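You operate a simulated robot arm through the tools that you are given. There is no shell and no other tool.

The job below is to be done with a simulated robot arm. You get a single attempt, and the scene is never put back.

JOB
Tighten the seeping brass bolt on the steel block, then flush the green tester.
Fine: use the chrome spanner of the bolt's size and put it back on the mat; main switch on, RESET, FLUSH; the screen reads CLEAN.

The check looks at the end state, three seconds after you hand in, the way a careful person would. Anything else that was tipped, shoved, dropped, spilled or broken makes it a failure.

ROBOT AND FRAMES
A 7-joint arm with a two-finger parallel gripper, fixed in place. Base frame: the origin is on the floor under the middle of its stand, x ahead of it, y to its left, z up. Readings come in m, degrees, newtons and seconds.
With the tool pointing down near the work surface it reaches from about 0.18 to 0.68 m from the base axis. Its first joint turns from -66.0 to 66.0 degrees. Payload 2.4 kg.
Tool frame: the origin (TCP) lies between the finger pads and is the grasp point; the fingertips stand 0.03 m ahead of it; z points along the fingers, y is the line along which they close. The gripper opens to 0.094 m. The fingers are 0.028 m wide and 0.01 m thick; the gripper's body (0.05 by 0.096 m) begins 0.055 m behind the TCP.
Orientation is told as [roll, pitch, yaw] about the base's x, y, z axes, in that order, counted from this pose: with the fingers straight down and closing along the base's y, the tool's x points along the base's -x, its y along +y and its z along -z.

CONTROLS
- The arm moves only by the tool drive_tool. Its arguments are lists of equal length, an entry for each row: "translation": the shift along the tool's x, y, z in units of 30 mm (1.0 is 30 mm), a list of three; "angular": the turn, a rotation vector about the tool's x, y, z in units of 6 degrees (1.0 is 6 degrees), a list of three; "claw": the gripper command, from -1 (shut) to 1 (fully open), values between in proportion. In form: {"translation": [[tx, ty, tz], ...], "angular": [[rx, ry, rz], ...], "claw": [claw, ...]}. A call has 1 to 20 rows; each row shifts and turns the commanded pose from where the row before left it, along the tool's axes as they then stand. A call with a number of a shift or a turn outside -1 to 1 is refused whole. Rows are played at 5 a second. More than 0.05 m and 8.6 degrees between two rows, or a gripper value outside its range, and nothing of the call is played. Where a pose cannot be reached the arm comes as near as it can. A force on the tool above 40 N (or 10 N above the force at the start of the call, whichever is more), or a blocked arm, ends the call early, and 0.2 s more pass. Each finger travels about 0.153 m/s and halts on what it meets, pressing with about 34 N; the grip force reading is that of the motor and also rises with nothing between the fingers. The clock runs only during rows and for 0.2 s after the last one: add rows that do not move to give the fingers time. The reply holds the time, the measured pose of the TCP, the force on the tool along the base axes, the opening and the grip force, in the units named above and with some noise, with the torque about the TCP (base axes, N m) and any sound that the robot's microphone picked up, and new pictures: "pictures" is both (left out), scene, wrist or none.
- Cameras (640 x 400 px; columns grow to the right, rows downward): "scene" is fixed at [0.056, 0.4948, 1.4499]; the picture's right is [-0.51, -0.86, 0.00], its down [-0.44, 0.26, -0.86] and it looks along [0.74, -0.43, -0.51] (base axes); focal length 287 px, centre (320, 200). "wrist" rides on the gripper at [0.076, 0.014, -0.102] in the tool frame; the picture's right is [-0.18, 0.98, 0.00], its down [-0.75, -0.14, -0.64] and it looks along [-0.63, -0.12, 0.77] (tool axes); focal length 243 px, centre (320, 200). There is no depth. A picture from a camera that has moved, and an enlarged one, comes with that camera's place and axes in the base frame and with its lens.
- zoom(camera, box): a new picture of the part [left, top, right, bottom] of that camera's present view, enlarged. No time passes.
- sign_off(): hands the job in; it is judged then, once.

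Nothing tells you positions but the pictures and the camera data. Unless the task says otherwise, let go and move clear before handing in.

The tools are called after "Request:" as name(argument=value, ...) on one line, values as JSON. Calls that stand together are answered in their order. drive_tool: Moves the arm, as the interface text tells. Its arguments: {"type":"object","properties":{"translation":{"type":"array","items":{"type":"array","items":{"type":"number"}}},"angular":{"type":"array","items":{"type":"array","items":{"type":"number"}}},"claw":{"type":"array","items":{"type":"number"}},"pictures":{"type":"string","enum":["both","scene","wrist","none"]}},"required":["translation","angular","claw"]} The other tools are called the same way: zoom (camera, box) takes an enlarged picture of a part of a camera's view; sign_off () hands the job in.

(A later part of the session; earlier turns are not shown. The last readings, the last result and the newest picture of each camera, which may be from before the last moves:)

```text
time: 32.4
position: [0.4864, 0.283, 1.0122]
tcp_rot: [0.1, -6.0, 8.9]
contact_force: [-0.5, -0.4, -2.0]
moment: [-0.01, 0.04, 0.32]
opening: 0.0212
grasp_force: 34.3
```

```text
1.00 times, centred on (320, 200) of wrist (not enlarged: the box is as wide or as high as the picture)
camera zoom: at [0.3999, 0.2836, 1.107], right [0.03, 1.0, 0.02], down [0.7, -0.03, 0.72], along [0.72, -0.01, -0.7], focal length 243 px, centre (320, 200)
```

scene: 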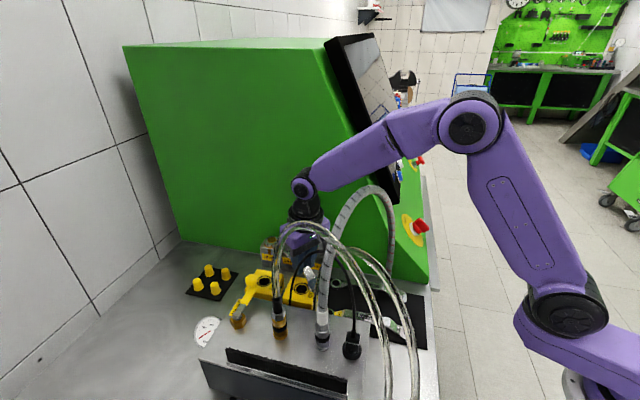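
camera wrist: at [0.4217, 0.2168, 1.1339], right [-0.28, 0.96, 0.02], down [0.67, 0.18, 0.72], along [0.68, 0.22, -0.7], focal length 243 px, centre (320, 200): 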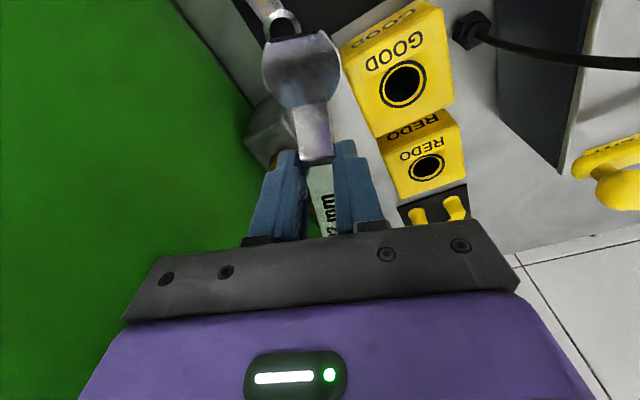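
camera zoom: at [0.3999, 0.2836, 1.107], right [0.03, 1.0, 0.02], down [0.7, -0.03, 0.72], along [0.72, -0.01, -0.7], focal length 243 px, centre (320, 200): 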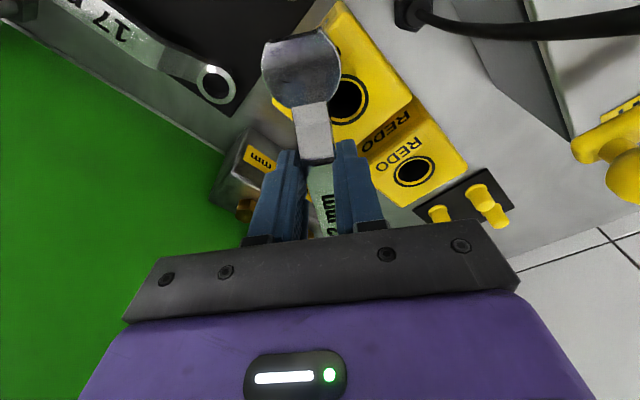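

I zoom tightly on the spot where the camera box, the grey hose and the second clear hose overlap.

Request:
zoom(camera="scene", box=[305, 225, 355, 265])

Request:
zoom(camera="wrist", box=[320, 0, 640, 20])

```text
10.00 times, centred on (330, 245) of scene
camera zoom: at [0.056, 0.4948, 1.4499], right [-0.51, -0.86, 0.0], down [-0.44, 0.26, -0.86], along [0.74, -0.43, -0.51], focal length 2873 px, centre (220, -250)
```

zoom: 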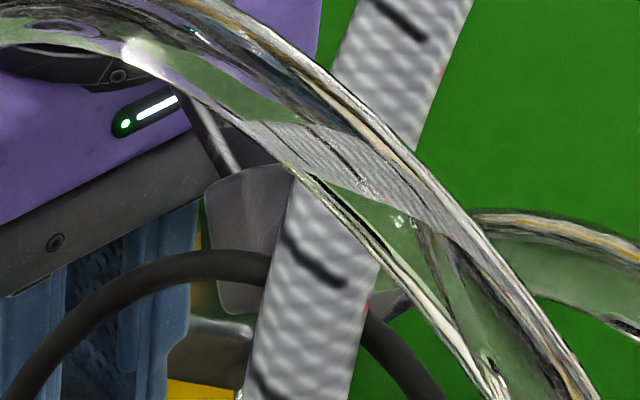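

```text
2.00 times, centred on (480, 10) of wrist
camera zoom: at [0.3999, 0.2836, 1.107], right [0.03, 1.0, 0.02], down [0.7, -0.03, 0.72], along [0.72, -0.01, -0.7], focal length 485 px, centre (0, 580)
```

zoom: 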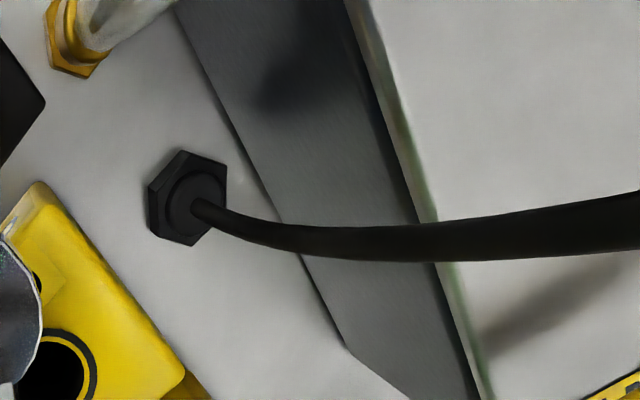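

The camera box still clears hose 2, but the black cable limits me to a few more degrees. I zoom on the bolt head to measure how far it has turned.

Request:
zoom(camera="scene", box=[266, 236, 282, 246])

Request:
zoom(camera="wrist", box=[220, 80, 360, 230])

```text
16.00 times, centred on (274, 241) of scene
camera zoom: at [0.056, 0.4948, 1.4499], right [-0.51, -0.86, 0.0], down [-0.44, 0.26, -0.86], along [0.74, -0.43, -0.51], focal length 4596 px, centre (1056, -456)
```

zoom: 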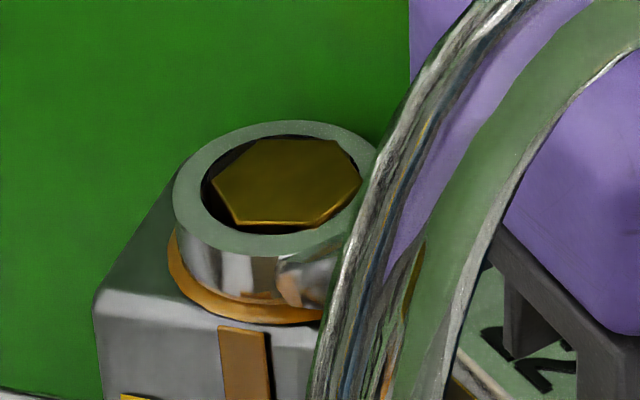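

```text
2.67 times, centred on (290, 155) of wrist
camera zoom: at [0.3999, 0.2836, 1.107], right [0.03, 1.0, 0.02], down [0.7, -0.03, 0.72], along [0.72, -0.01, -0.7], focal length 647 px, centre (400, 320)
```

zoom: 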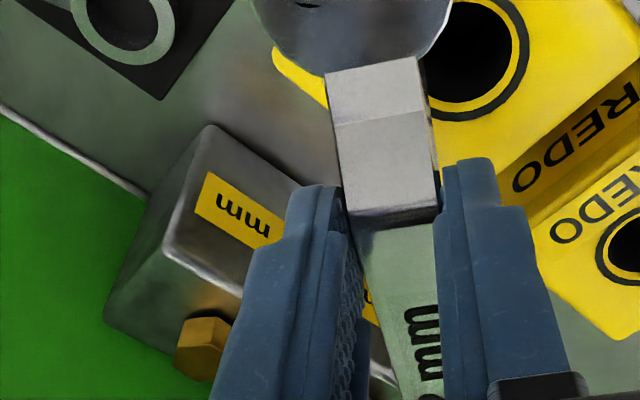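

The bolt head has turned about 15 degrees so far, with the torque steady. I turn 4 degrees more, which the cable clearance allows, and watch the torque.

Request:
drive_tool(translation=[[-0.003, 0.1645, 0.0003], [-0.003, 0.1645, 0.0003], [0, 0, 0]], angular=[[0.0348, 0, 0.3315], [0.0348, 0, 0.3315], [0, 0, 0]], claw=[-1, -1, -1], pictures="both")

Request:
zoom(camera="scene", box=[255, 225, 345, 285])

Request:
zoom(camera="scene", box=[290, 110, 410, 210])

```text
time: 33.2
position: [0.4854, 0.2938, 1.0128]
tcp_rot: [0.0, -6.0, 5.0]
contact_force: [-0.9, 0.4, -1.4]
moment: [0.0, 0.04, 0.29]
opening: 0.0209
grasp_force: 34.0
camera wrist: at [0.3986, 0.2988, 1.1067], right [0.1, 1.0, 0.02], down [0.69, -0.08, 0.72], along [0.72, -0.06, -0.7], focal length 243 px, centre (320, 200)
```

scene: 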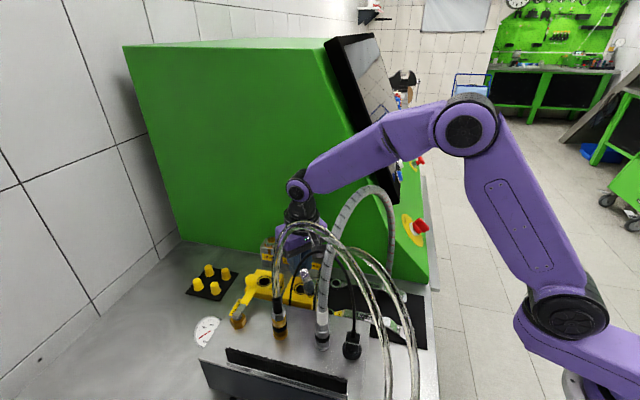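
wrist: 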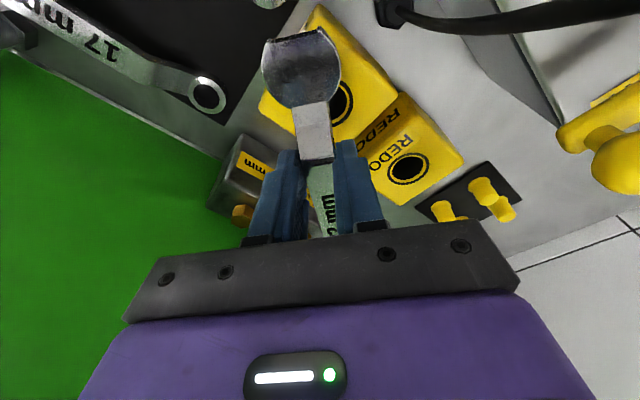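

```text
6.67 times, centred on (300, 255) of scene
camera zoom: at [0.056, 0.4948, 1.4499], right [-0.51, -0.86, 0.0], down [-0.44, 0.26, -0.86], along [0.74, -0.43, -0.51], focal length 1915 px, centre (453, -167)
```

zoom: 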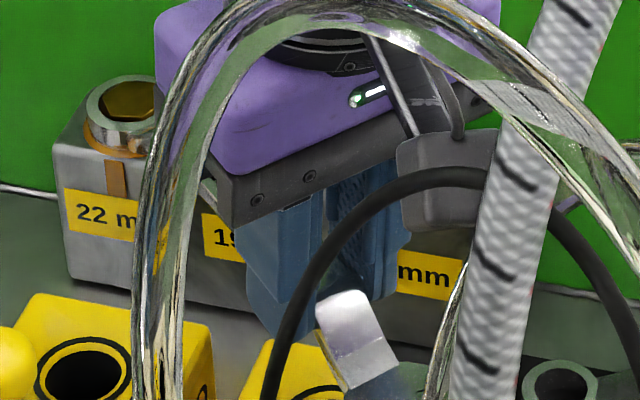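

```text
4.00 times, centred on (350, 160) of scene
camera zoom: at [0.056, 0.4948, 1.4499], right [-0.51, -0.86, 0.0], down [-0.44, 0.26, -0.86], along [0.74, -0.43, -0.51], focal length 1149 px, centre (200, 360)
```

zoom: 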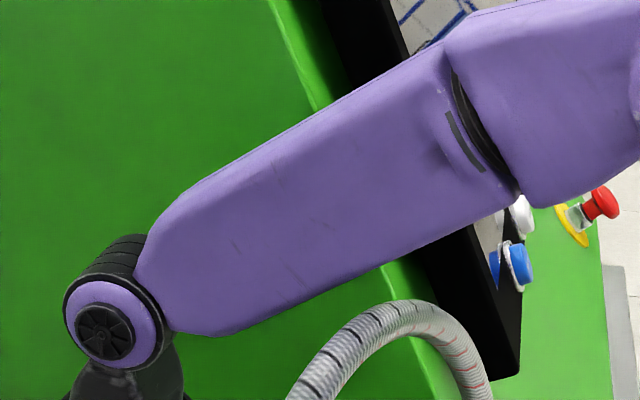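

Torque is unchanged at 0.29 Nm, and there is still some room beside the cable. I turn 3 more degrees.

Request:
drive_tool(translation=[[-0.0016, 0.1234, 0.0002], [-0.0016, 0.1234, 0.0002], [0, 0, 0]], angular=[[0.0261, 0, 0.2486], [0.0261, 0, 0.2486], [0, 0, 0]], claw=[-1, -1, -1], pictures="scene")

Request:
zoom(camera="scene", box=[255, 225, 345, 285])

Request:
zoom(camera="scene", box=[290, 140, 410, 210])

```text
time: 34.0
position: [0.4849, 0.3011, 1.013]
tcp_rot: [0.0, -6.0, 2.1]
contact_force: [-0.4, 0.6, -2.2]
moment: [0.03, 0.04, 0.28]
opening: 0.0212
grasp_force: 34.2
```

scene: 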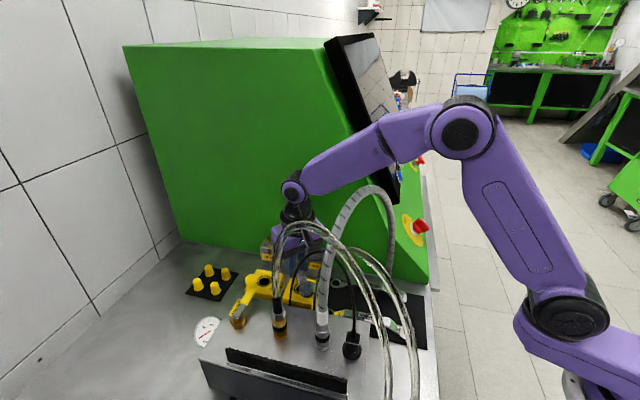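

```text
6.67 times, centred on (300, 255) of scene
camera zoom: at [0.056, 0.4948, 1.4499], right [-0.51, -0.86, 0.0], down [-0.44, 0.26, -0.86], along [0.74, -0.43, -0.51], focal length 1915 px, centre (453, -167)
```

zoom: 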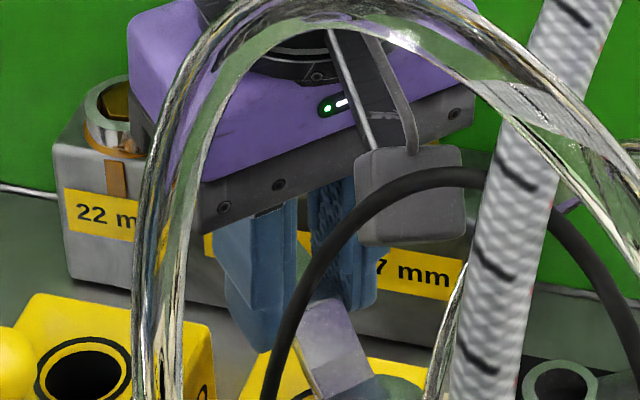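

```text
5.33 times, centred on (350, 175) of scene
camera zoom: at [0.056, 0.4948, 1.4499], right [-0.51, -0.86, 0.0], down [-0.44, 0.26, -0.86], along [0.74, -0.43, -0.51], focal length 1532 px, centre (160, 333)
```

zoom: 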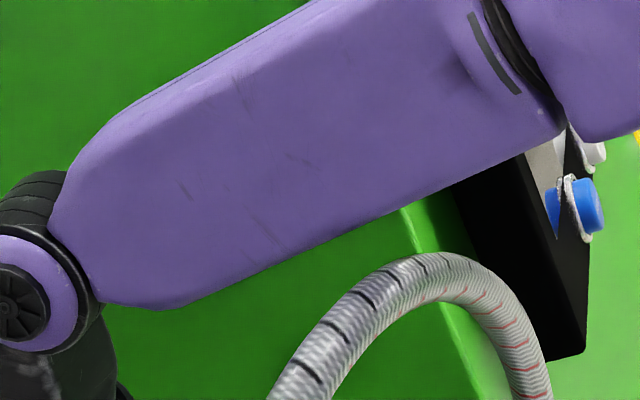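

Still no end stop, and the camera box is now as near the cable as I want. I lift the ring off, swing back to 27 degrees and try to set it on again for another stroke.

Request:
drive_tool(translation=[[-0.0244, 0, -0.232], [-0.0244, 0, -0.232], [-0.0178, -0.4108, 0.0019], [-0.0178, -0.4108, 0.0019], [-0.0178, -0.4108, 0.0019], [-0.0178, -0.4108, 0.0019], [-0.0178, -0.4108, 0.0019], [0, 0, 0]], angular=[[0, 0, 0], [0, 0, 0], [-0.0871, 0, -0.8288], [-0.0871, 0, -0.8288], [-0.0871, 0, -0.8288], [-0.0871, 0, -0.8288], [-0.0871, 0, -0.8288], [0, 0, 0]], claw=[-1, -1, -1, -1, -1, -1, -1, -1], pictures="scene")

Request:
zoom(camera="scene", box=[260, 225, 300, 255])

Request:
zoom(camera="wrist", box=[240, 100, 360, 200])

```text
time: 35.8
position: [0.5007, 0.2413, 1.0268]
tcp_rot: [0.0, -6.0, 27.2]
contact_force: [0.7, -0.6, -2.7]
moment: [-0.03, 0.06, 0.03]
opening: 0.0208
grasp_force: 33.5
```

scene: 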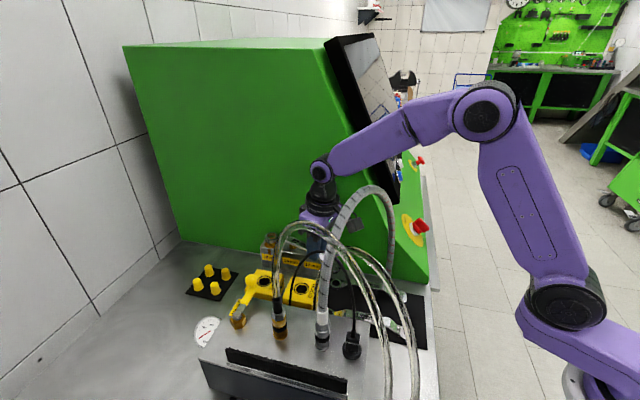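

```text
13.33 times, centred on (280, 240) of scene
camera zoom: at [0.056, 0.4948, 1.4499], right [-0.51, -0.86, 0.0], down [-0.44, 0.26, -0.86], along [0.74, -0.43, -0.51], focal length 3830 px, centre (853, -333)
```

zoom: 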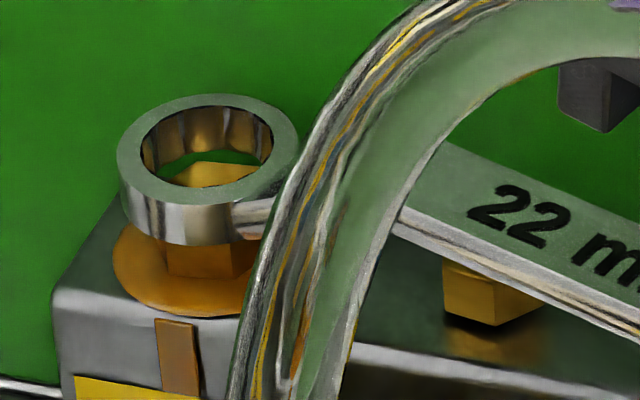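

```text
4.00 times, centred on (300, 150) of wrist
camera zoom: at [0.4178, 0.2141, 1.1197], right [-0.28, 0.96, 0.02], down [0.67, 0.18, 0.72], along [0.68, 0.22, -0.7], focal length 970 px, centre (400, 400)
```

zoom: 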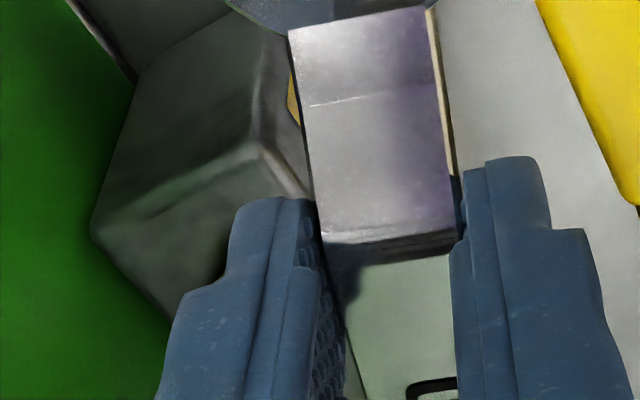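

The ring is off and swung back over the head. I lower it again in small steps to see whether it seats at this angle.

Request:
drive_tool(translation=[[0.0105, 0, 0.1], [0.0105, 0, 0.1], [0.0105, 0, 0.1], [0, 0, 0]], angular=[[0, 0, 0], [0, 0, 0], [0, 0, 0], [0, 0, 0]], claw=[-1, -1, -1, -1], pictures="scene")

Request:
zoom(camera="scene", box=[260, 225, 300, 255])

```text
time: 36.8
position: [0.4998, 0.2422, 1.0171]
tcp_rot: [0.0, -5.9, 27.0]
contact_force: [0.0, 0.7, -2.1]
moment: [-0.03, 0.02, 0.01]
opening: 0.0212
grasp_force: 33.6
```

scene: 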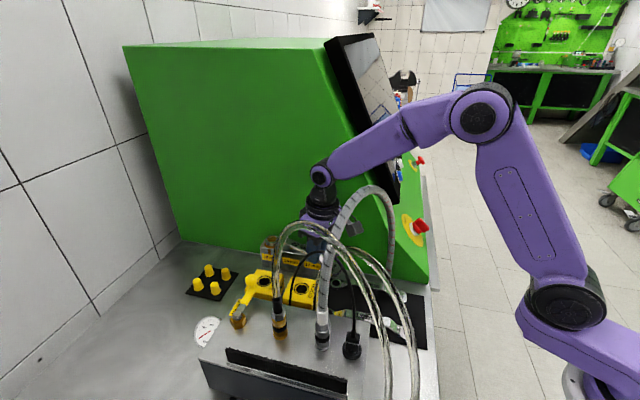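

```text
13.33 times, centred on (280, 240) of scene
camera zoom: at [0.056, 0.4948, 1.4499], right [-0.51, -0.86, 0.0], down [-0.44, 0.26, -0.86], along [0.74, -0.43, -0.51], focal length 3830 px, centre (853, -333)
```

zoom: 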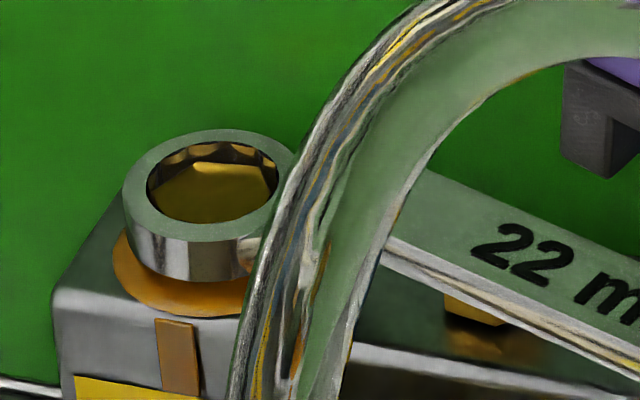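

It slides down over the head without resistance at this angle too. I lower it fully and take the next stroke, turning clockwise with a look at the torque midway.

Request:
drive_tool(translation=[[0.0078, 0, 0.0746], [0.0078, 0, 0.0746], [-0.0064, 0.2467, 0.0007], [-0.0064, 0.2467, 0.0007], [0, 0, 0]], angular=[[0, 0, 0], [0, 0, 0], [0.0523, 0, 0.497], [0.0523, 0, 0.497], [0, 0, 0]], claw=[-1, -1, -1, -1, -1], pictures="scene")

Request:
zoom(camera="scene", box=[266, 236, 282, 246])

```text
time: 38.0
position: [0.4938, 0.2555, 1.0129]
tcp_rot: [0.0, -6.0, 20.9]
contact_force: [0.0, -0.2, -2.2]
moment: [-0.01, 0.04, 0.3]
opening: 0.0212
grasp_force: 33.3
```

scene: 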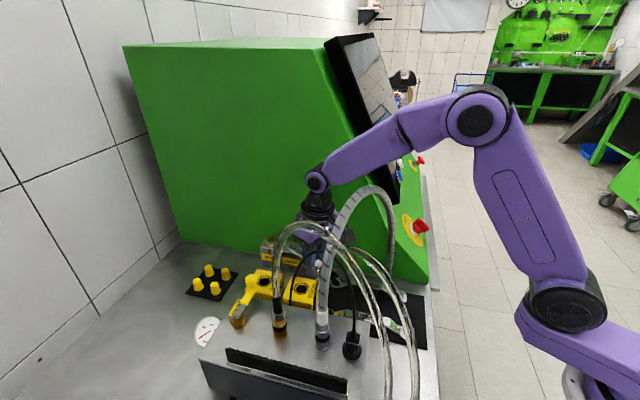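

```text
16.00 times, centred on (274, 241) of scene
camera zoom: at [0.056, 0.4948, 1.4499], right [-0.51, -0.86, 0.0], down [-0.44, 0.26, -0.86], along [0.74, -0.43, -0.51], focal length 4596 px, centre (1056, -456)
```

zoom: 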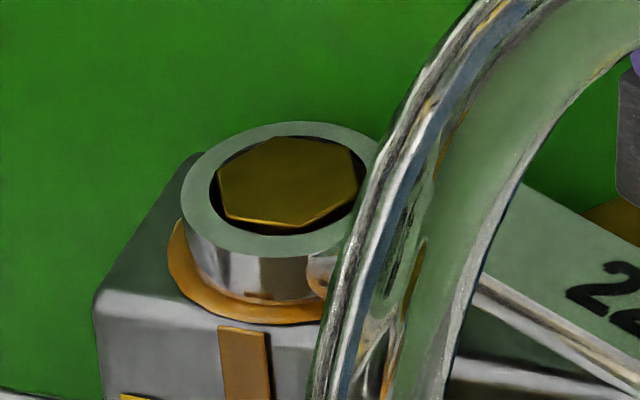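

Torque is 0.3 Nm again, so the ring has hold at this angle as well. I complete the stroke to about yaw 3.

Request:
drive_tool(translation=[[-0.0064, 0.2467, 0.0007], [-0.0064, 0.2467, 0.0007], [-0.0064, 0.2467, 0.0007], [-0.0064, 0.2467, 0.0007], [-0.0064, 0.2467, 0.0007], [-0.0064, 0.2467, 0.0007], [0, 0, 0]], angular=[[0.0523, 0, 0.497], [0.0523, 0, 0.497], [0.0523, 0, 0.497], [0.0523, 0, 0.497], [0.0523, 0, 0.497], [0.0523, 0, 0.497], [0, 0, 0]], claw=[-1, -1, -1, -1, -1, -1, -1], pictures="scene")

Request:
zoom(camera="scene", box=[266, 236, 282, 246])

Request:
zoom(camera="scene", box=[255, 225, 345, 285])

```text
time: 39.6
position: [0.484, 0.2989, 1.0145]
tcp_rot: [0.1, -6.0, 3.1]
contact_force: [0.6, -0.1, -2.0]
moment: [0.03, 0.05, 0.3]
opening: 0.0211
grasp_force: 34.7
```

scene: 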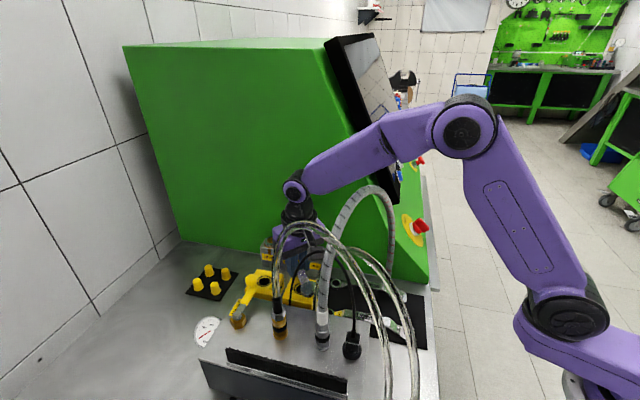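

```text
16.00 times, centred on (274, 241) of scene
camera zoom: at [0.056, 0.4948, 1.4499], right [-0.51, -0.86, 0.0], down [-0.44, 0.26, -0.86], along [0.74, -0.43, -0.51], focal length 4596 px, centre (1056, -456)
```

zoom: 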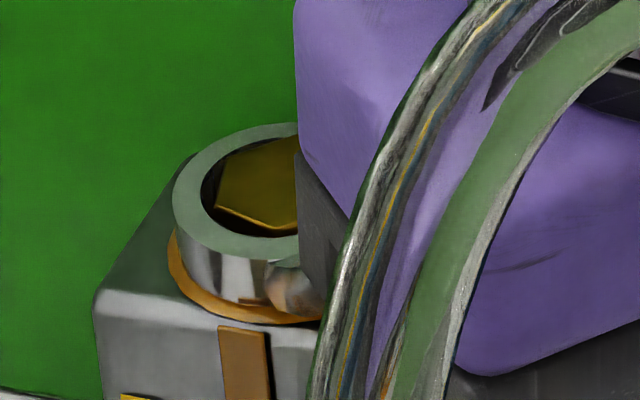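

```text
6.67 times, centred on (300, 255) of scene
camera zoom: at [0.056, 0.4948, 1.4499], right [-0.51, -0.86, 0.0], down [-0.44, 0.26, -0.86], along [0.74, -0.43, -0.51], focal length 1915 px, centre (453, -167)
```

zoom: 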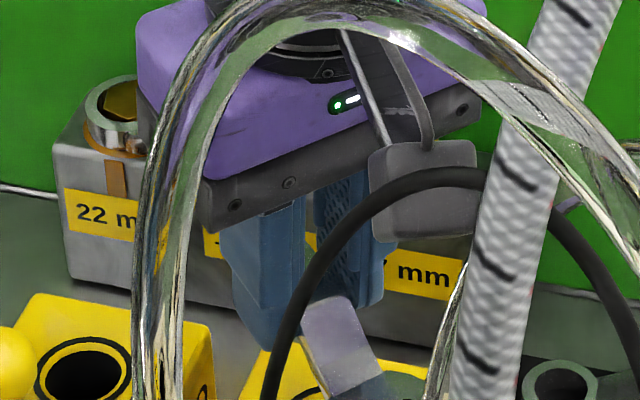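

The bolt has now turned about 45 degrees in total, still at steady torque. I take another stroke the same way: lift, swing back, lower.

Request:
drive_tool(translation=[[-0.0244, 0, -0.232], [-0.0244, 0, -0.232], [-0.0178, -0.4108, 0.0019], [-0.0178, -0.4108, 0.0019], [-0.0178, -0.4108, 0.0019], [-0.0178, -0.4108, 0.0019], [-0.0178, -0.4108, 0.0019], [0, 0, 0], [0.0105, 0, 0.1], [0.0105, 0, 0.1], [0.0105, 0, 0.1], [0.0105, 0, 0.1], [0.0085, 0, 0.075], [0, 0, 0]], angular=[[0, 0, 0], [0, 0, 0], [-0.0871, 0, -0.8288], [-0.0871, 0, -0.8288], [-0.0871, 0, -0.8288], [-0.0871, 0, -0.8288], [-0.0871, 0, -0.8288], [0, 0, 0], [0, 0, 0], [0, 0, 0], [0, 0, 0], [0, 0, 0], [0, 0, 0], [0, 0, 0]], claw=[-1, -1, -1, -1, -1, -1, -1, -1, -1, -1, -1, -1, -1, -1], pictures="scene")

Request:
zoom(camera="scene", box=[266, 236, 282, 246])

```text
time: 42.6
position: [0.5014, 0.238, 1.0123]
tcp_rot: [-0.1, -6.0, 28.0]
contact_force: [0.5, 0.4, -1.4]
moment: [-0.02, 0.01, 0.01]
opening: 0.021
grasp_force: 34.3
```

scene: 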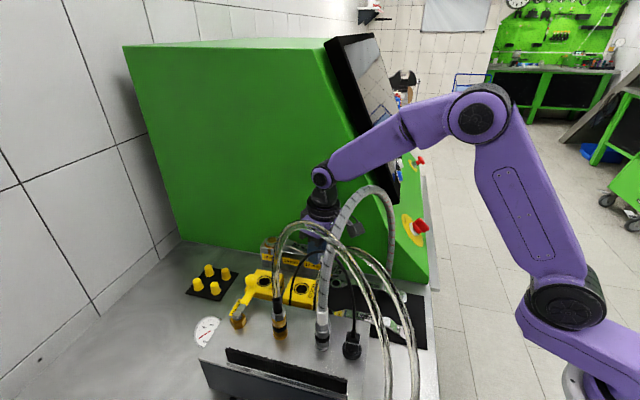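

```text
16.00 times, centred on (274, 241) of scene
camera zoom: at [0.056, 0.4948, 1.4499], right [-0.51, -0.86, 0.0], down [-0.44, 0.26, -0.86], along [0.74, -0.43, -0.51], focal length 4596 px, centre (1056, -456)
```

zoom: 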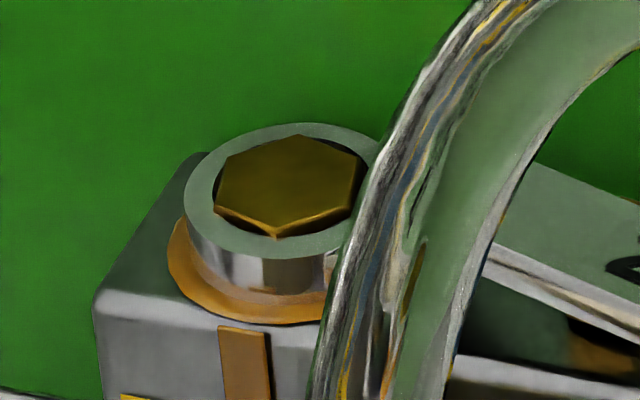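

Seated again with no side force. I take the third stroke.

Request:
drive_tool(translation=[[-0.0064, 0.2467, 0.0007], [-0.0064, 0.2467, 0.0007], [-0.0064, 0.2467, 0.0007], [-0.0064, 0.2467, 0.0007], [-0.0064, 0.2467, 0.0007], [-0.0064, 0.2467, 0.0007], [-0.0064, 0.2467, 0.0007], [-0.0064, 0.2467, 0.0007], [0, 0, 0]], angular=[[0.0523, 0, 0.497], [0.0523, 0, 0.497], [0.0523, 0, 0.497], [0.0523, 0, 0.497], [0.0523, 0, 0.497], [0.0523, 0, 0.497], [0.0523, 0, 0.497], [0.0523, 0, 0.497], [0, 0, 0]], claw=[-1, -1, -1, -1, -1, -1, -1, -1, -1], pictures="scene")

Request:
zoom(camera="scene", box=[266, 236, 282, 246])

```text
time: 44.6
position: [0.4843, 0.2959, 1.0139]
tcp_rot: [0.0, -6.1, 3.9]
contact_force: [0.4, 0.6, -2.3]
moment: [0.0, 0.05, 0.29]
opening: 0.0212
grasp_force: 34.0
```

scene: 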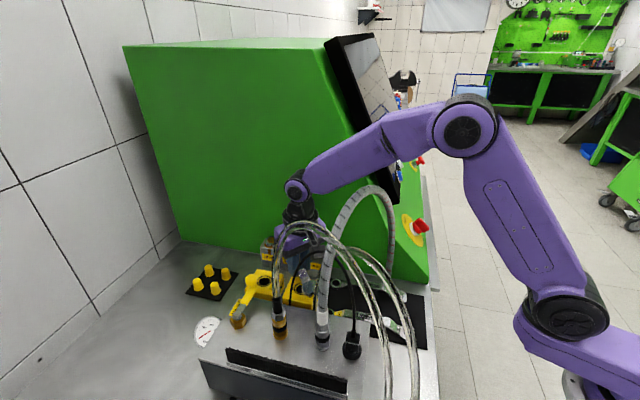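

```text
16.00 times, centred on (274, 241) of scene
camera zoom: at [0.056, 0.4948, 1.4499], right [-0.51, -0.86, 0.0], down [-0.44, 0.26, -0.86], along [0.74, -0.43, -0.51], focal length 4596 px, centre (1056, -456)
```

zoom: 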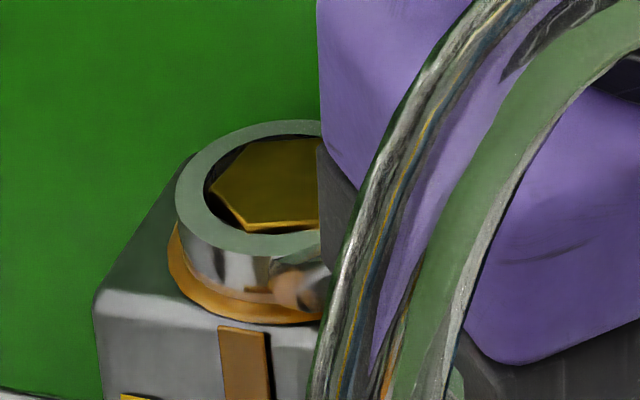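

No end stop yet at about 70 degrees. I repeat the whole ratchet cycle in one call, with the same path.

Request:
drive_tool(translation=[[-0.0244, 0, -0.232], [-0.0244, 0, -0.232], [-0.0257, -0.4927, 0.0027], [-0.0257, -0.4927, 0.0027], [-0.0257, -0.4927, 0.0027], [-0.0257, -0.4927, 0.0027], [0, 0, 0], [0.0122, 0, 0.116], [0.0122, 0, 0.116], [0.0122, 0, 0.116], [0.0122, 0, 0.116], [-0.0114, 0.3288, 0.0012], [-0.0114, 0.3288, 0.0012], [-0.0114, 0.3288, 0.0012], [-0.0114, 0.3288, 0.0012], [-0.0114, 0.3288, 0.0012], [-0.0114, 0.3288, 0.0012], [0, 0, 0]], angular=[[0, 0, 0], [0, 0, 0], [-0.1045, 0, -0.9945], [-0.1045, 0, -0.9945], [-0.1045, 0, -0.9945], [-0.1045, 0, -0.9945], [0, 0, 0], [0, 0, 0], [0, 0, 0], [0, 0, 0], [0, 0, 0], [0.0697, 0, 0.663], [0.0697, 0, 0.663], [0.0697, 0, 0.663], [0.0697, 0, 0.663], [0.0697, 0, 0.663], [0.0697, 0, 0.663], [0, 0, 0]], claw=[-1, -1, -1, -1, -1, -1, -1, -1, -1, -1, -1, -1, -1, -1, -1, -1, -1, -1], pictures="scene")

Request:
zoom(camera="scene", box=[266, 236, 282, 246])

```text
time: 48.4
position: [0.4842, 0.296, 1.0141]
tcp_rot: [0.0, -5.9, 4.0]
contact_force: [0.0, -0.5, -1.9]
moment: [0.02, 0.03, 0.27]
opening: 0.0213
grasp_force: 33.7
```

scene: 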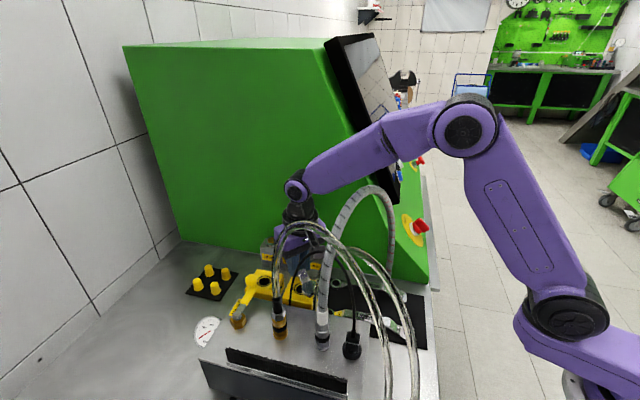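

```text
16.00 times, centred on (274, 241) of scene
camera zoom: at [0.056, 0.4948, 1.4499], right [-0.51, -0.86, 0.0], down [-0.44, 0.26, -0.86], along [0.74, -0.43, -0.51], focal length 4596 px, centre (1056, -456)
```

zoom: 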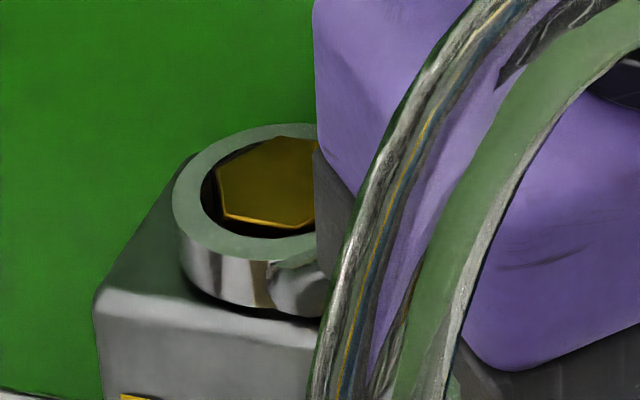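

The oil puddle and drip are gone: the bolt is tight after about 93 degrees. Now I lift the spanner off, swing back to the start angle and rise.

Request:
drive_tool(translation=[[-0.0244, 0, -0.232], [-0.0244, 0, -0.232], [-0.0257, -0.4927, 0.0027], [-0.0257, -0.4927, 0.0027], [-0.0257, -0.4927, 0.0027], [-0.0257, -0.4927, 0.0027], [-0.1045, 0, -0.9945], [-0.1045, 0, -0.9945], [-0.1045, 0, -0.9945], [-0.1045, 0, -0.9945], [-0.1045, 0, -0.9945], [-0.1045, 0, -0.9945], [-0.1045, 0, -0.9945], [-0.1045, 0, -0.9945], [0, 0, 0]], angular=[[0, 0, 0], [0, 0, 0], [-0.1045, 0, -0.9945], [-0.1045, 0, -0.9945], [-0.1045, 0, -0.9945], [-0.1045, 0, -0.9945], [0, 0, 0], [0, 0, 0], [0, 0, 0], [0, 0, 0], [0, 0, 0], [0, 0, 0], [0, 0, 0], [0, 0, 0], [0, 0, 0]], claw=[-1, -1, -1, -1, -1, -1, -1, -1, -1, -1, -1, -1, -1, -1, -1], pictures="both")

Request:
zoom(camera="scene", box=[255, 225, 305, 260])

```text
time: 51.6
position: [0.5006, 0.2398, 1.2683]
tcp_rot: [0.1, -5.9, 28.2]
contact_force: [-0.2, 0.7, -2.2]
moment: [0.02, 0.07, 0.03]
opening: 0.0209
grasp_force: 33.7
camera wrist: at [0.4192, 0.2108, 1.3623], right [-0.3, 0.95, 0.02], down [0.67, 0.2, 0.72], along [0.68, 0.23, -0.7], focal length 243 px, centre (320, 200)
```

scene: 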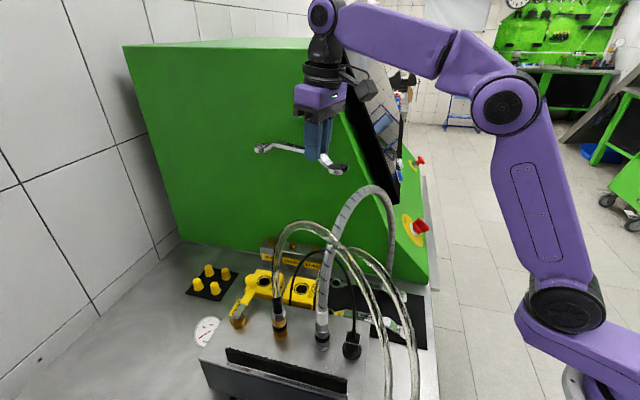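
wrist: 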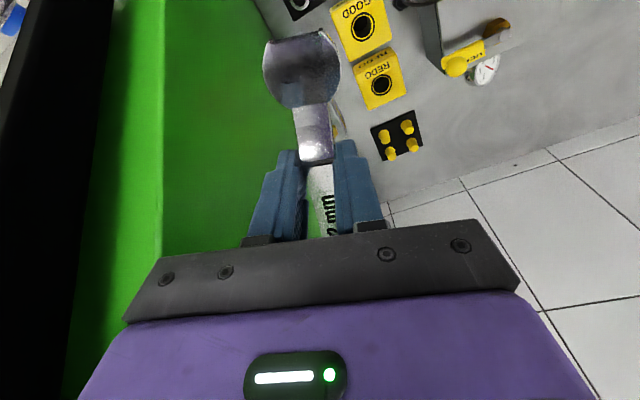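

```text
11.43 times, centred on (280, 242) of scene
camera zoom: at [0.056, 0.4948, 1.4499], right [-0.51, -0.86, 0.0], down [-0.44, 0.26, -0.86], along [0.74, -0.43, -0.51], focal length 3283 px, centre (777, -286)
```

zoom: 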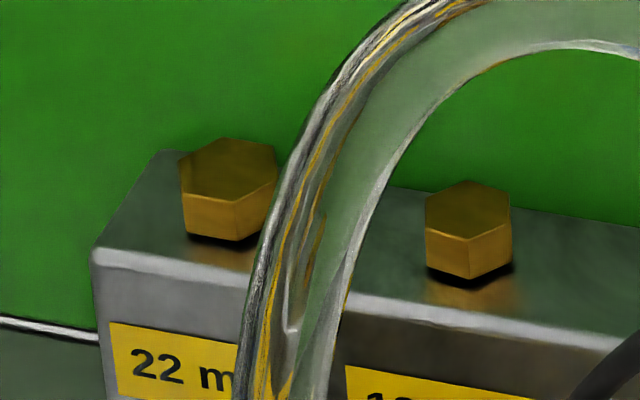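

The head is dry and the 19 mm bolt is untouched. I retrace the path with the spanner: turn to 45 degrees, rise, and carry it back over the hose.

Request:
drive_tool(translation=[[0, 0, 0], [0, 0, 0], [0, 0, 0], [-0.1045, 0, -0.9945], [0.857, 0.05, -0.328], [0.857, 0.05, -0.328], [0.857, 0.05, -0.328], [0.857, 0.05, -0.328], [0.9617, 0.155, -0.101], [0.9617, 0.155, -0.101], [0.9617, 0.155, -0.101], [0.9617, 0.155, -0.101], [0.9617, 0.155, -0.101], [0.9617, 0.155, -0.101], [0.9617, 0.155, -0.101], [0.9617, 0.155, -0.101], [0, 0, 0]], angular=[[-0.0981, 0, -0.9337], [-0.0981, 0, -0.9337], [-0.0981, 0, -0.9337], [0, 0, 0], [0, 0, 0], [0, 0, 0], [0, 0, 0], [0, 0, 0], [0, 0, 0], [0, 0, 0], [0, 0, 0], [0, 0, 0], [0, 0, 0], [0, 0, 0], [0, 0, 0], [0, 0, 0], [0, 0, 0]], claw=[-1, -1, -1, -1, -1, -1, -1, -1, -1, -1, -1, -1, -1, -1, -1, -1, -1], pictures="both")

Request:
zoom(camera="scene", box=[380, 60, 620, 260])

```text
time: 55.2
position: [0.2293, 0.0303, 1.3238]
tcp_rot: [0.1, -6.0, 45.0]
contact_force: [0.3, 0.3, -2.1]
moment: [-0.04, 0.01, 0.0]
opening: 0.0208
grasp_force: 33.9
camera wrist: at [0.1591, -0.0228, 1.4163], right [-0.57, 0.82, 0.02], down [0.58, 0.38, 0.72], along [0.58, 0.42, -0.7], focal length 243 px, centre (320, 200)
```

scene: 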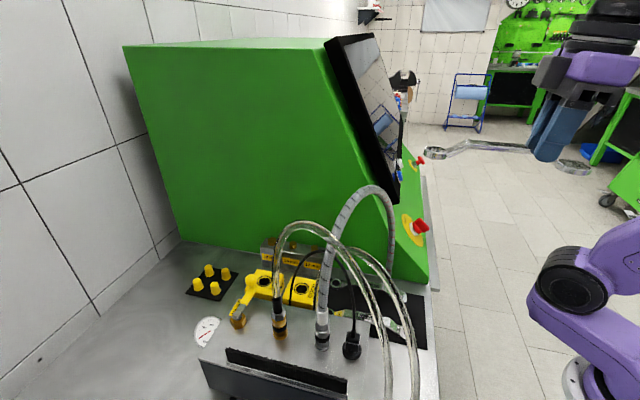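
wrist: 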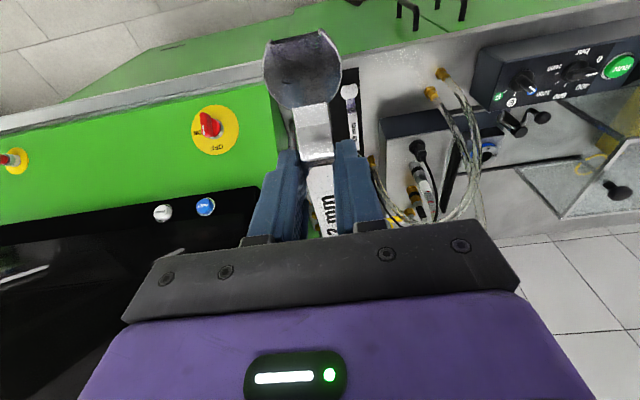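

```text
2.00 times, centred on (500, 160) of scene
camera zoom: at [0.056, 0.4948, 1.4499], right [-0.51, -0.86, 0.0], down [-0.44, 0.26, -0.86], along [0.74, -0.43, -0.51], focal length 574 px, centre (-40, 280)
```

zoom: 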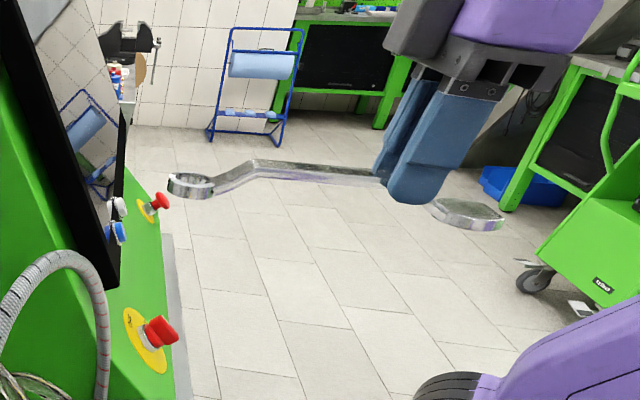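

The spanner is back in front of the mat on the original line. I lower it to just above mat level.

Request:
drive_tool(translation=[[0.1041, 0, 0.9905], [0.1041, 0, 0.9905], [0.1041, 0, 0.9905], [0.1041, 0, 0.9905], [0.1041, 0, 0.9905], [0.1041, 0, 0.9905], [0.1041, 0, 0.9905], [0.1041, 0, 0.9905], [0.1041, 0, 0.9905], [0.1041, 0, 0.9905], [0.1041, 0, 0.9905], [0.0937, 0, 0.8915], [0, 0, 0]], angular=[[0, 0, 0], [0, 0, 0], [0, 0, 0], [0, 0, 0], [0, 0, 0], [0, 0, 0], [0, 0, 0], [0, 0, 0], [0, 0, 0], [0, 0, 0], [0, 0, 0], [0, 0, 0], [0, 0, 0]], claw=[-1, -1, -1, -1, -1, -1, -1, -1, -1, -1, -1, -1, -1], pictures="both")

Request:
zoom(camera="scene", box=[330, 200, 530, 360])

```text
time: 58.0
position: [0.2311, 0.0302, 0.967]
tcp_rot: [0.0, -5.9, 45.0]
contact_force: [0.5, 0.4, -2.3]
moment: [-0.02, 0.0, 0.02]
opening: 0.021
grasp_force: 34.3
camera wrist: at [0.1607, -0.0211, 1.0613], right [-0.57, 0.82, 0.02], down [0.58, 0.38, 0.72], along [0.58, 0.42, -0.7], focal length 243 px, centre (320, 200)
```

scene: 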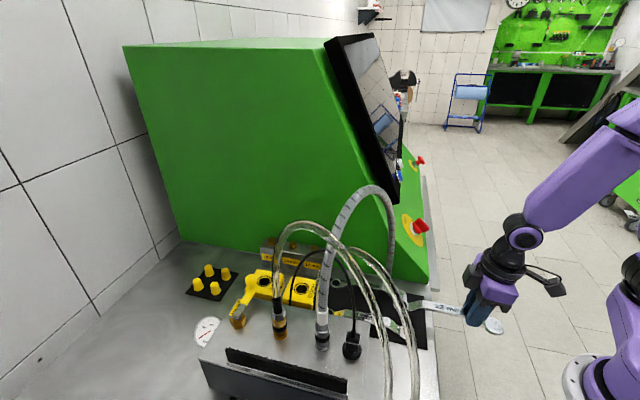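
wrist: 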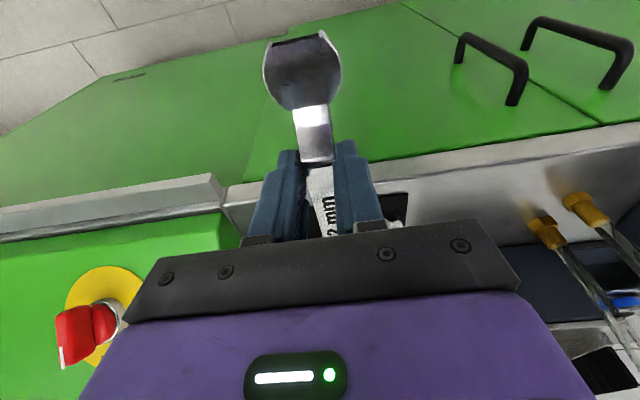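

```text
2.50 times, centred on (430, 280) of scene
camera zoom: at [0.056, 0.4948, 1.4499], right [-0.51, -0.86, 0.0], down [-0.44, 0.26, -0.86], along [0.74, -0.43, -0.51], focal length 718 px, centre (45, 0)
```

zoom: 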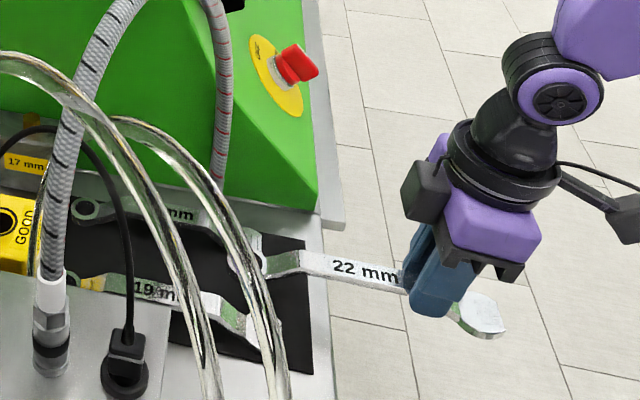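

The pose matches the one I pulled out at. I slide the spanner forward under the hose to its place above the mat.

Request:
drive_tool(translation=[[-0.6, 0.04, 0.063], [-0.9945, 0, 0.1045], [-0.9945, 0, 0.1045], [-0.9945, 0, 0.1045], [-0.9945, 0, 0.1045], [-0.54, 0, 0.057], [0, 0, 0]], angular=[[0, 0, 0], [0, 0, 0], [0, 0, 0], [0, 0, 0], [0, 0, 0], [0, 0, 0], [0, 0, 0]], claw=[-1, -1, -1, -1, -1, -1, -1], pictures="both")

Request:
zoom(camera="scene", box=[310, 230, 450, 360])

Request:
zoom(camera="wrist", box=[200, 0, 460, 240])

```text
time: 59.6
position: [0.3382, 0.142, 0.9713]
tcp_rot: [-0.1, -6.0, 45.0]
contact_force: [-0.1, 0.5, -1.9]
moment: [-0.04, 0.01, 0.0]
opening: 0.0211
grasp_force: 33.5
camera wrist: at [0.2682, 0.0903, 1.064], right [-0.57, 0.82, 0.02], down [0.58, 0.38, 0.72], along [0.58, 0.42, -0.7], focal length 243 px, centre (320, 200)
```

scene: 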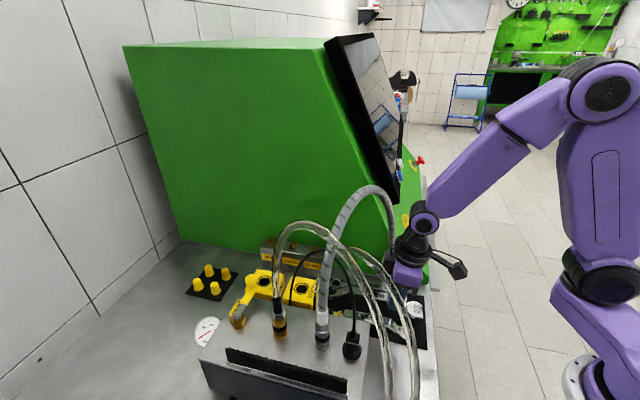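
wrist: 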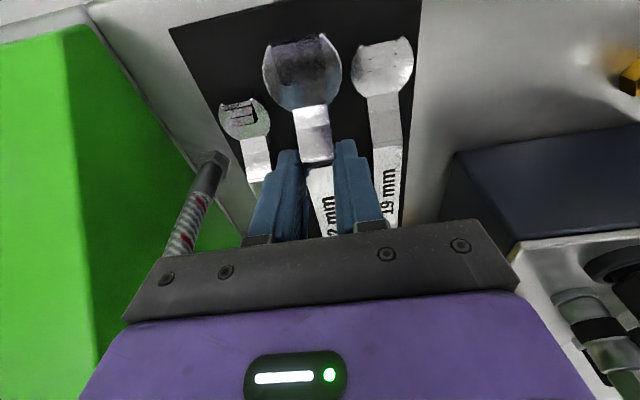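

```text
3.08 times, centred on (380, 295) of scene
camera zoom: at [0.056, 0.4948, 1.4499], right [-0.51, -0.86, 0.0], down [-0.44, 0.26, -0.86], along [0.74, -0.43, -0.51], focal length 884 px, centre (135, -92)
```

zoom: 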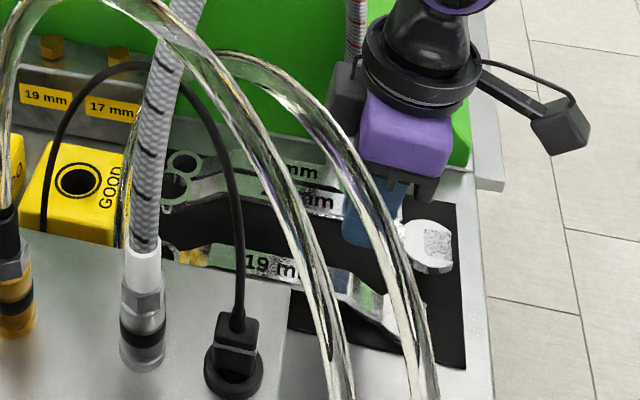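

```text
1.67 times, centred on (330, 120) of wrist
camera zoom: at [0.2682, 0.0903, 1.064], right [-0.57, 0.82, 0.02], down [0.58, 0.38, 0.72], along [0.58, 0.42, -0.7], focal length 404 px, centre (303, 333)
```

zoom: 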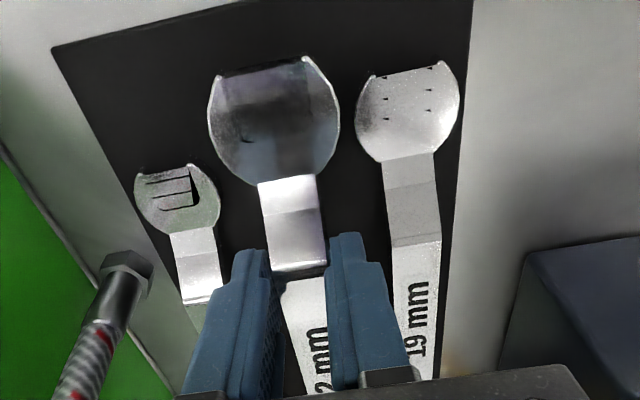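

The spanner is right over its original place. I lower it onto the mat, watching for contact.

Request:
drive_tool(translation=[[0.0261, 0, 0.2486], [0.0261, 0, 0.2486], [0.0209, 0, 0.199], [0.008, 0, 0.075], [0, 0, 0]], angular=[[0, 0, 0], [0, 0, 0], [0, 0, 0], [0, 0, 0], [0, 0, 0]], claw=[-1, -1, -1, -1, -1], pictures="both")

Request:
zoom(camera="scene", box=[310, 230, 450, 360])

```text
time: 60.8
position: [0.3388, 0.1419, 0.9475]
tcp_rot: [-0.1, -6.1, 45.0]
contact_force: [-0.2, 0.4, 12.2]
moment: [-0.63, 0.64, -0.02]
opening: 0.0213
grasp_force: 34.0
camera wrist: at [0.2681, 0.09, 1.0407], right [-0.57, 0.82, 0.02], down [0.58, 0.38, 0.72], along [0.58, 0.42, -0.7], focal length 243 px, centre (320, 200)
```

scene: 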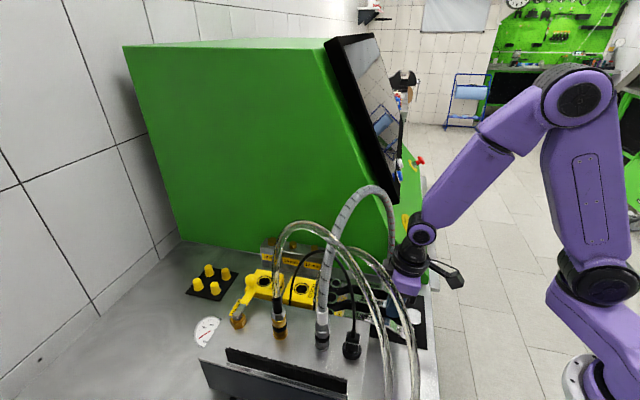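
wrist: 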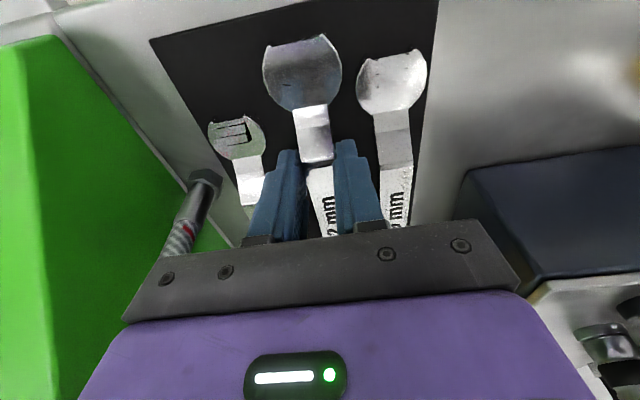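

```text
3.08 times, centred on (380, 295) of scene
camera zoom: at [0.0559, 0.4947, 1.4499], right [-0.51, -0.86, 0.0], down [-0.44, 0.26, -0.86], along [0.74, -0.43, -0.51], focal length 884 px, centre (135, -92)
```

zoom: 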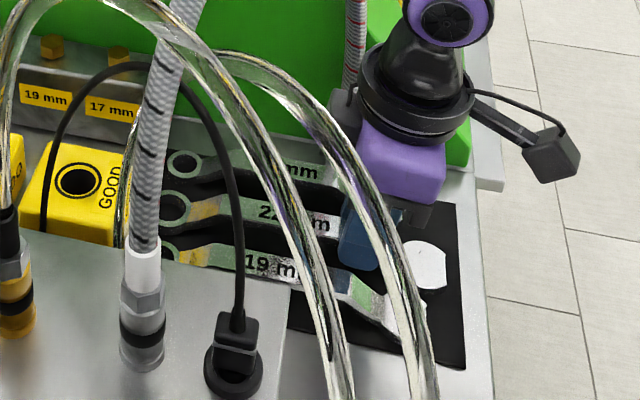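

The spanner is resting on the mat (12 N upward). I open the fingers just enough to let go.

Request:
drive_tool(translation=[[0, 0, 0], [0, 0, 0], [0, 0, 0], [-0.0314, 0, -0.298], [-0.0523, 0, -0.497]], angular=[[0, 0, 0], [0, 0, 0], [0, 0, 0], [0, 0, 0], [0, 0, 0]], claw=[-0.45, -0.234, -0.234, -0.234, -0.234], pictures="both")

Request:
zoom(camera="wrist", box=[200, 0, 460, 240])

```text
time: 62.0
position: [0.3366, 0.1421, 0.9709]
tcp_rot: [0.0, -6.0, 45.1]
contact_force: [-0.1, 0.0, 0.2]
moment: [-0.02, 0.01, 0.0]
opening: 0.0361
grasp_force: 0.0
camera wrist: at [0.2671, 0.0908, 1.0641], right [-0.57, 0.82, 0.02], down [0.58, 0.38, 0.72], along [0.58, 0.42, -0.7], focal length 243 px, centre (320, 200)
```

scene: 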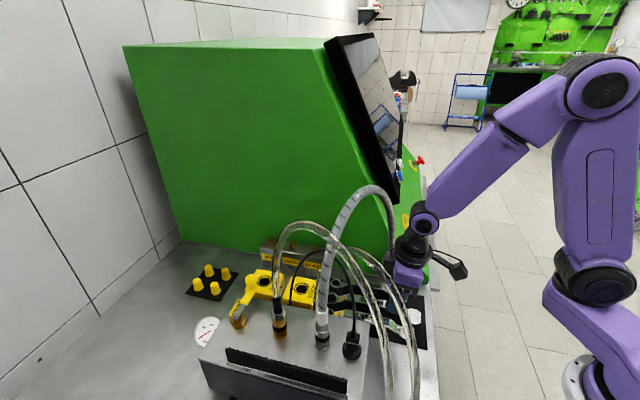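
wrist: 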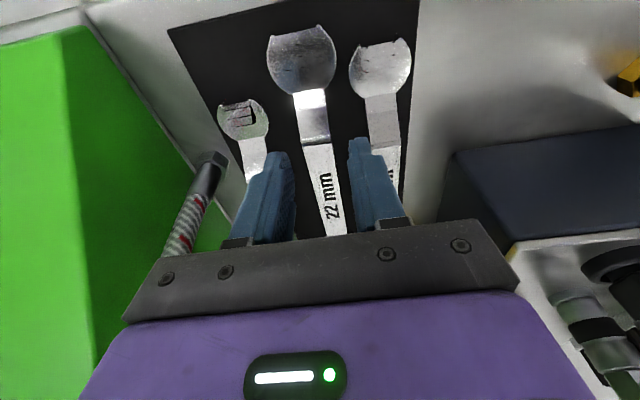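

```text
1.67 times, centred on (330, 120) of wrist
camera zoom: at [0.2671, 0.0908, 1.0641], right [-0.57, 0.82, 0.02], down [0.58, 0.38, 0.72], along [0.58, 0.42, -0.7], focal length 404 px, centre (303, 333)
```

zoom: 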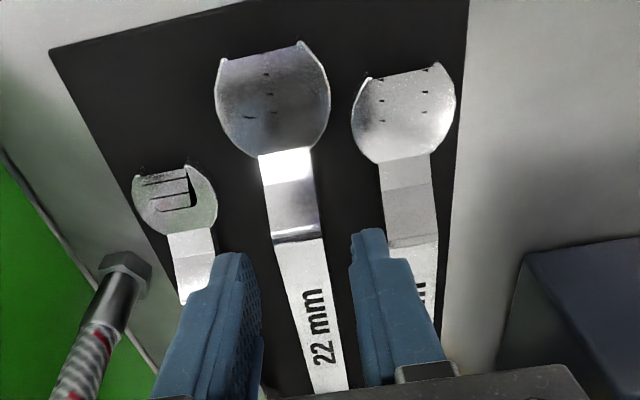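

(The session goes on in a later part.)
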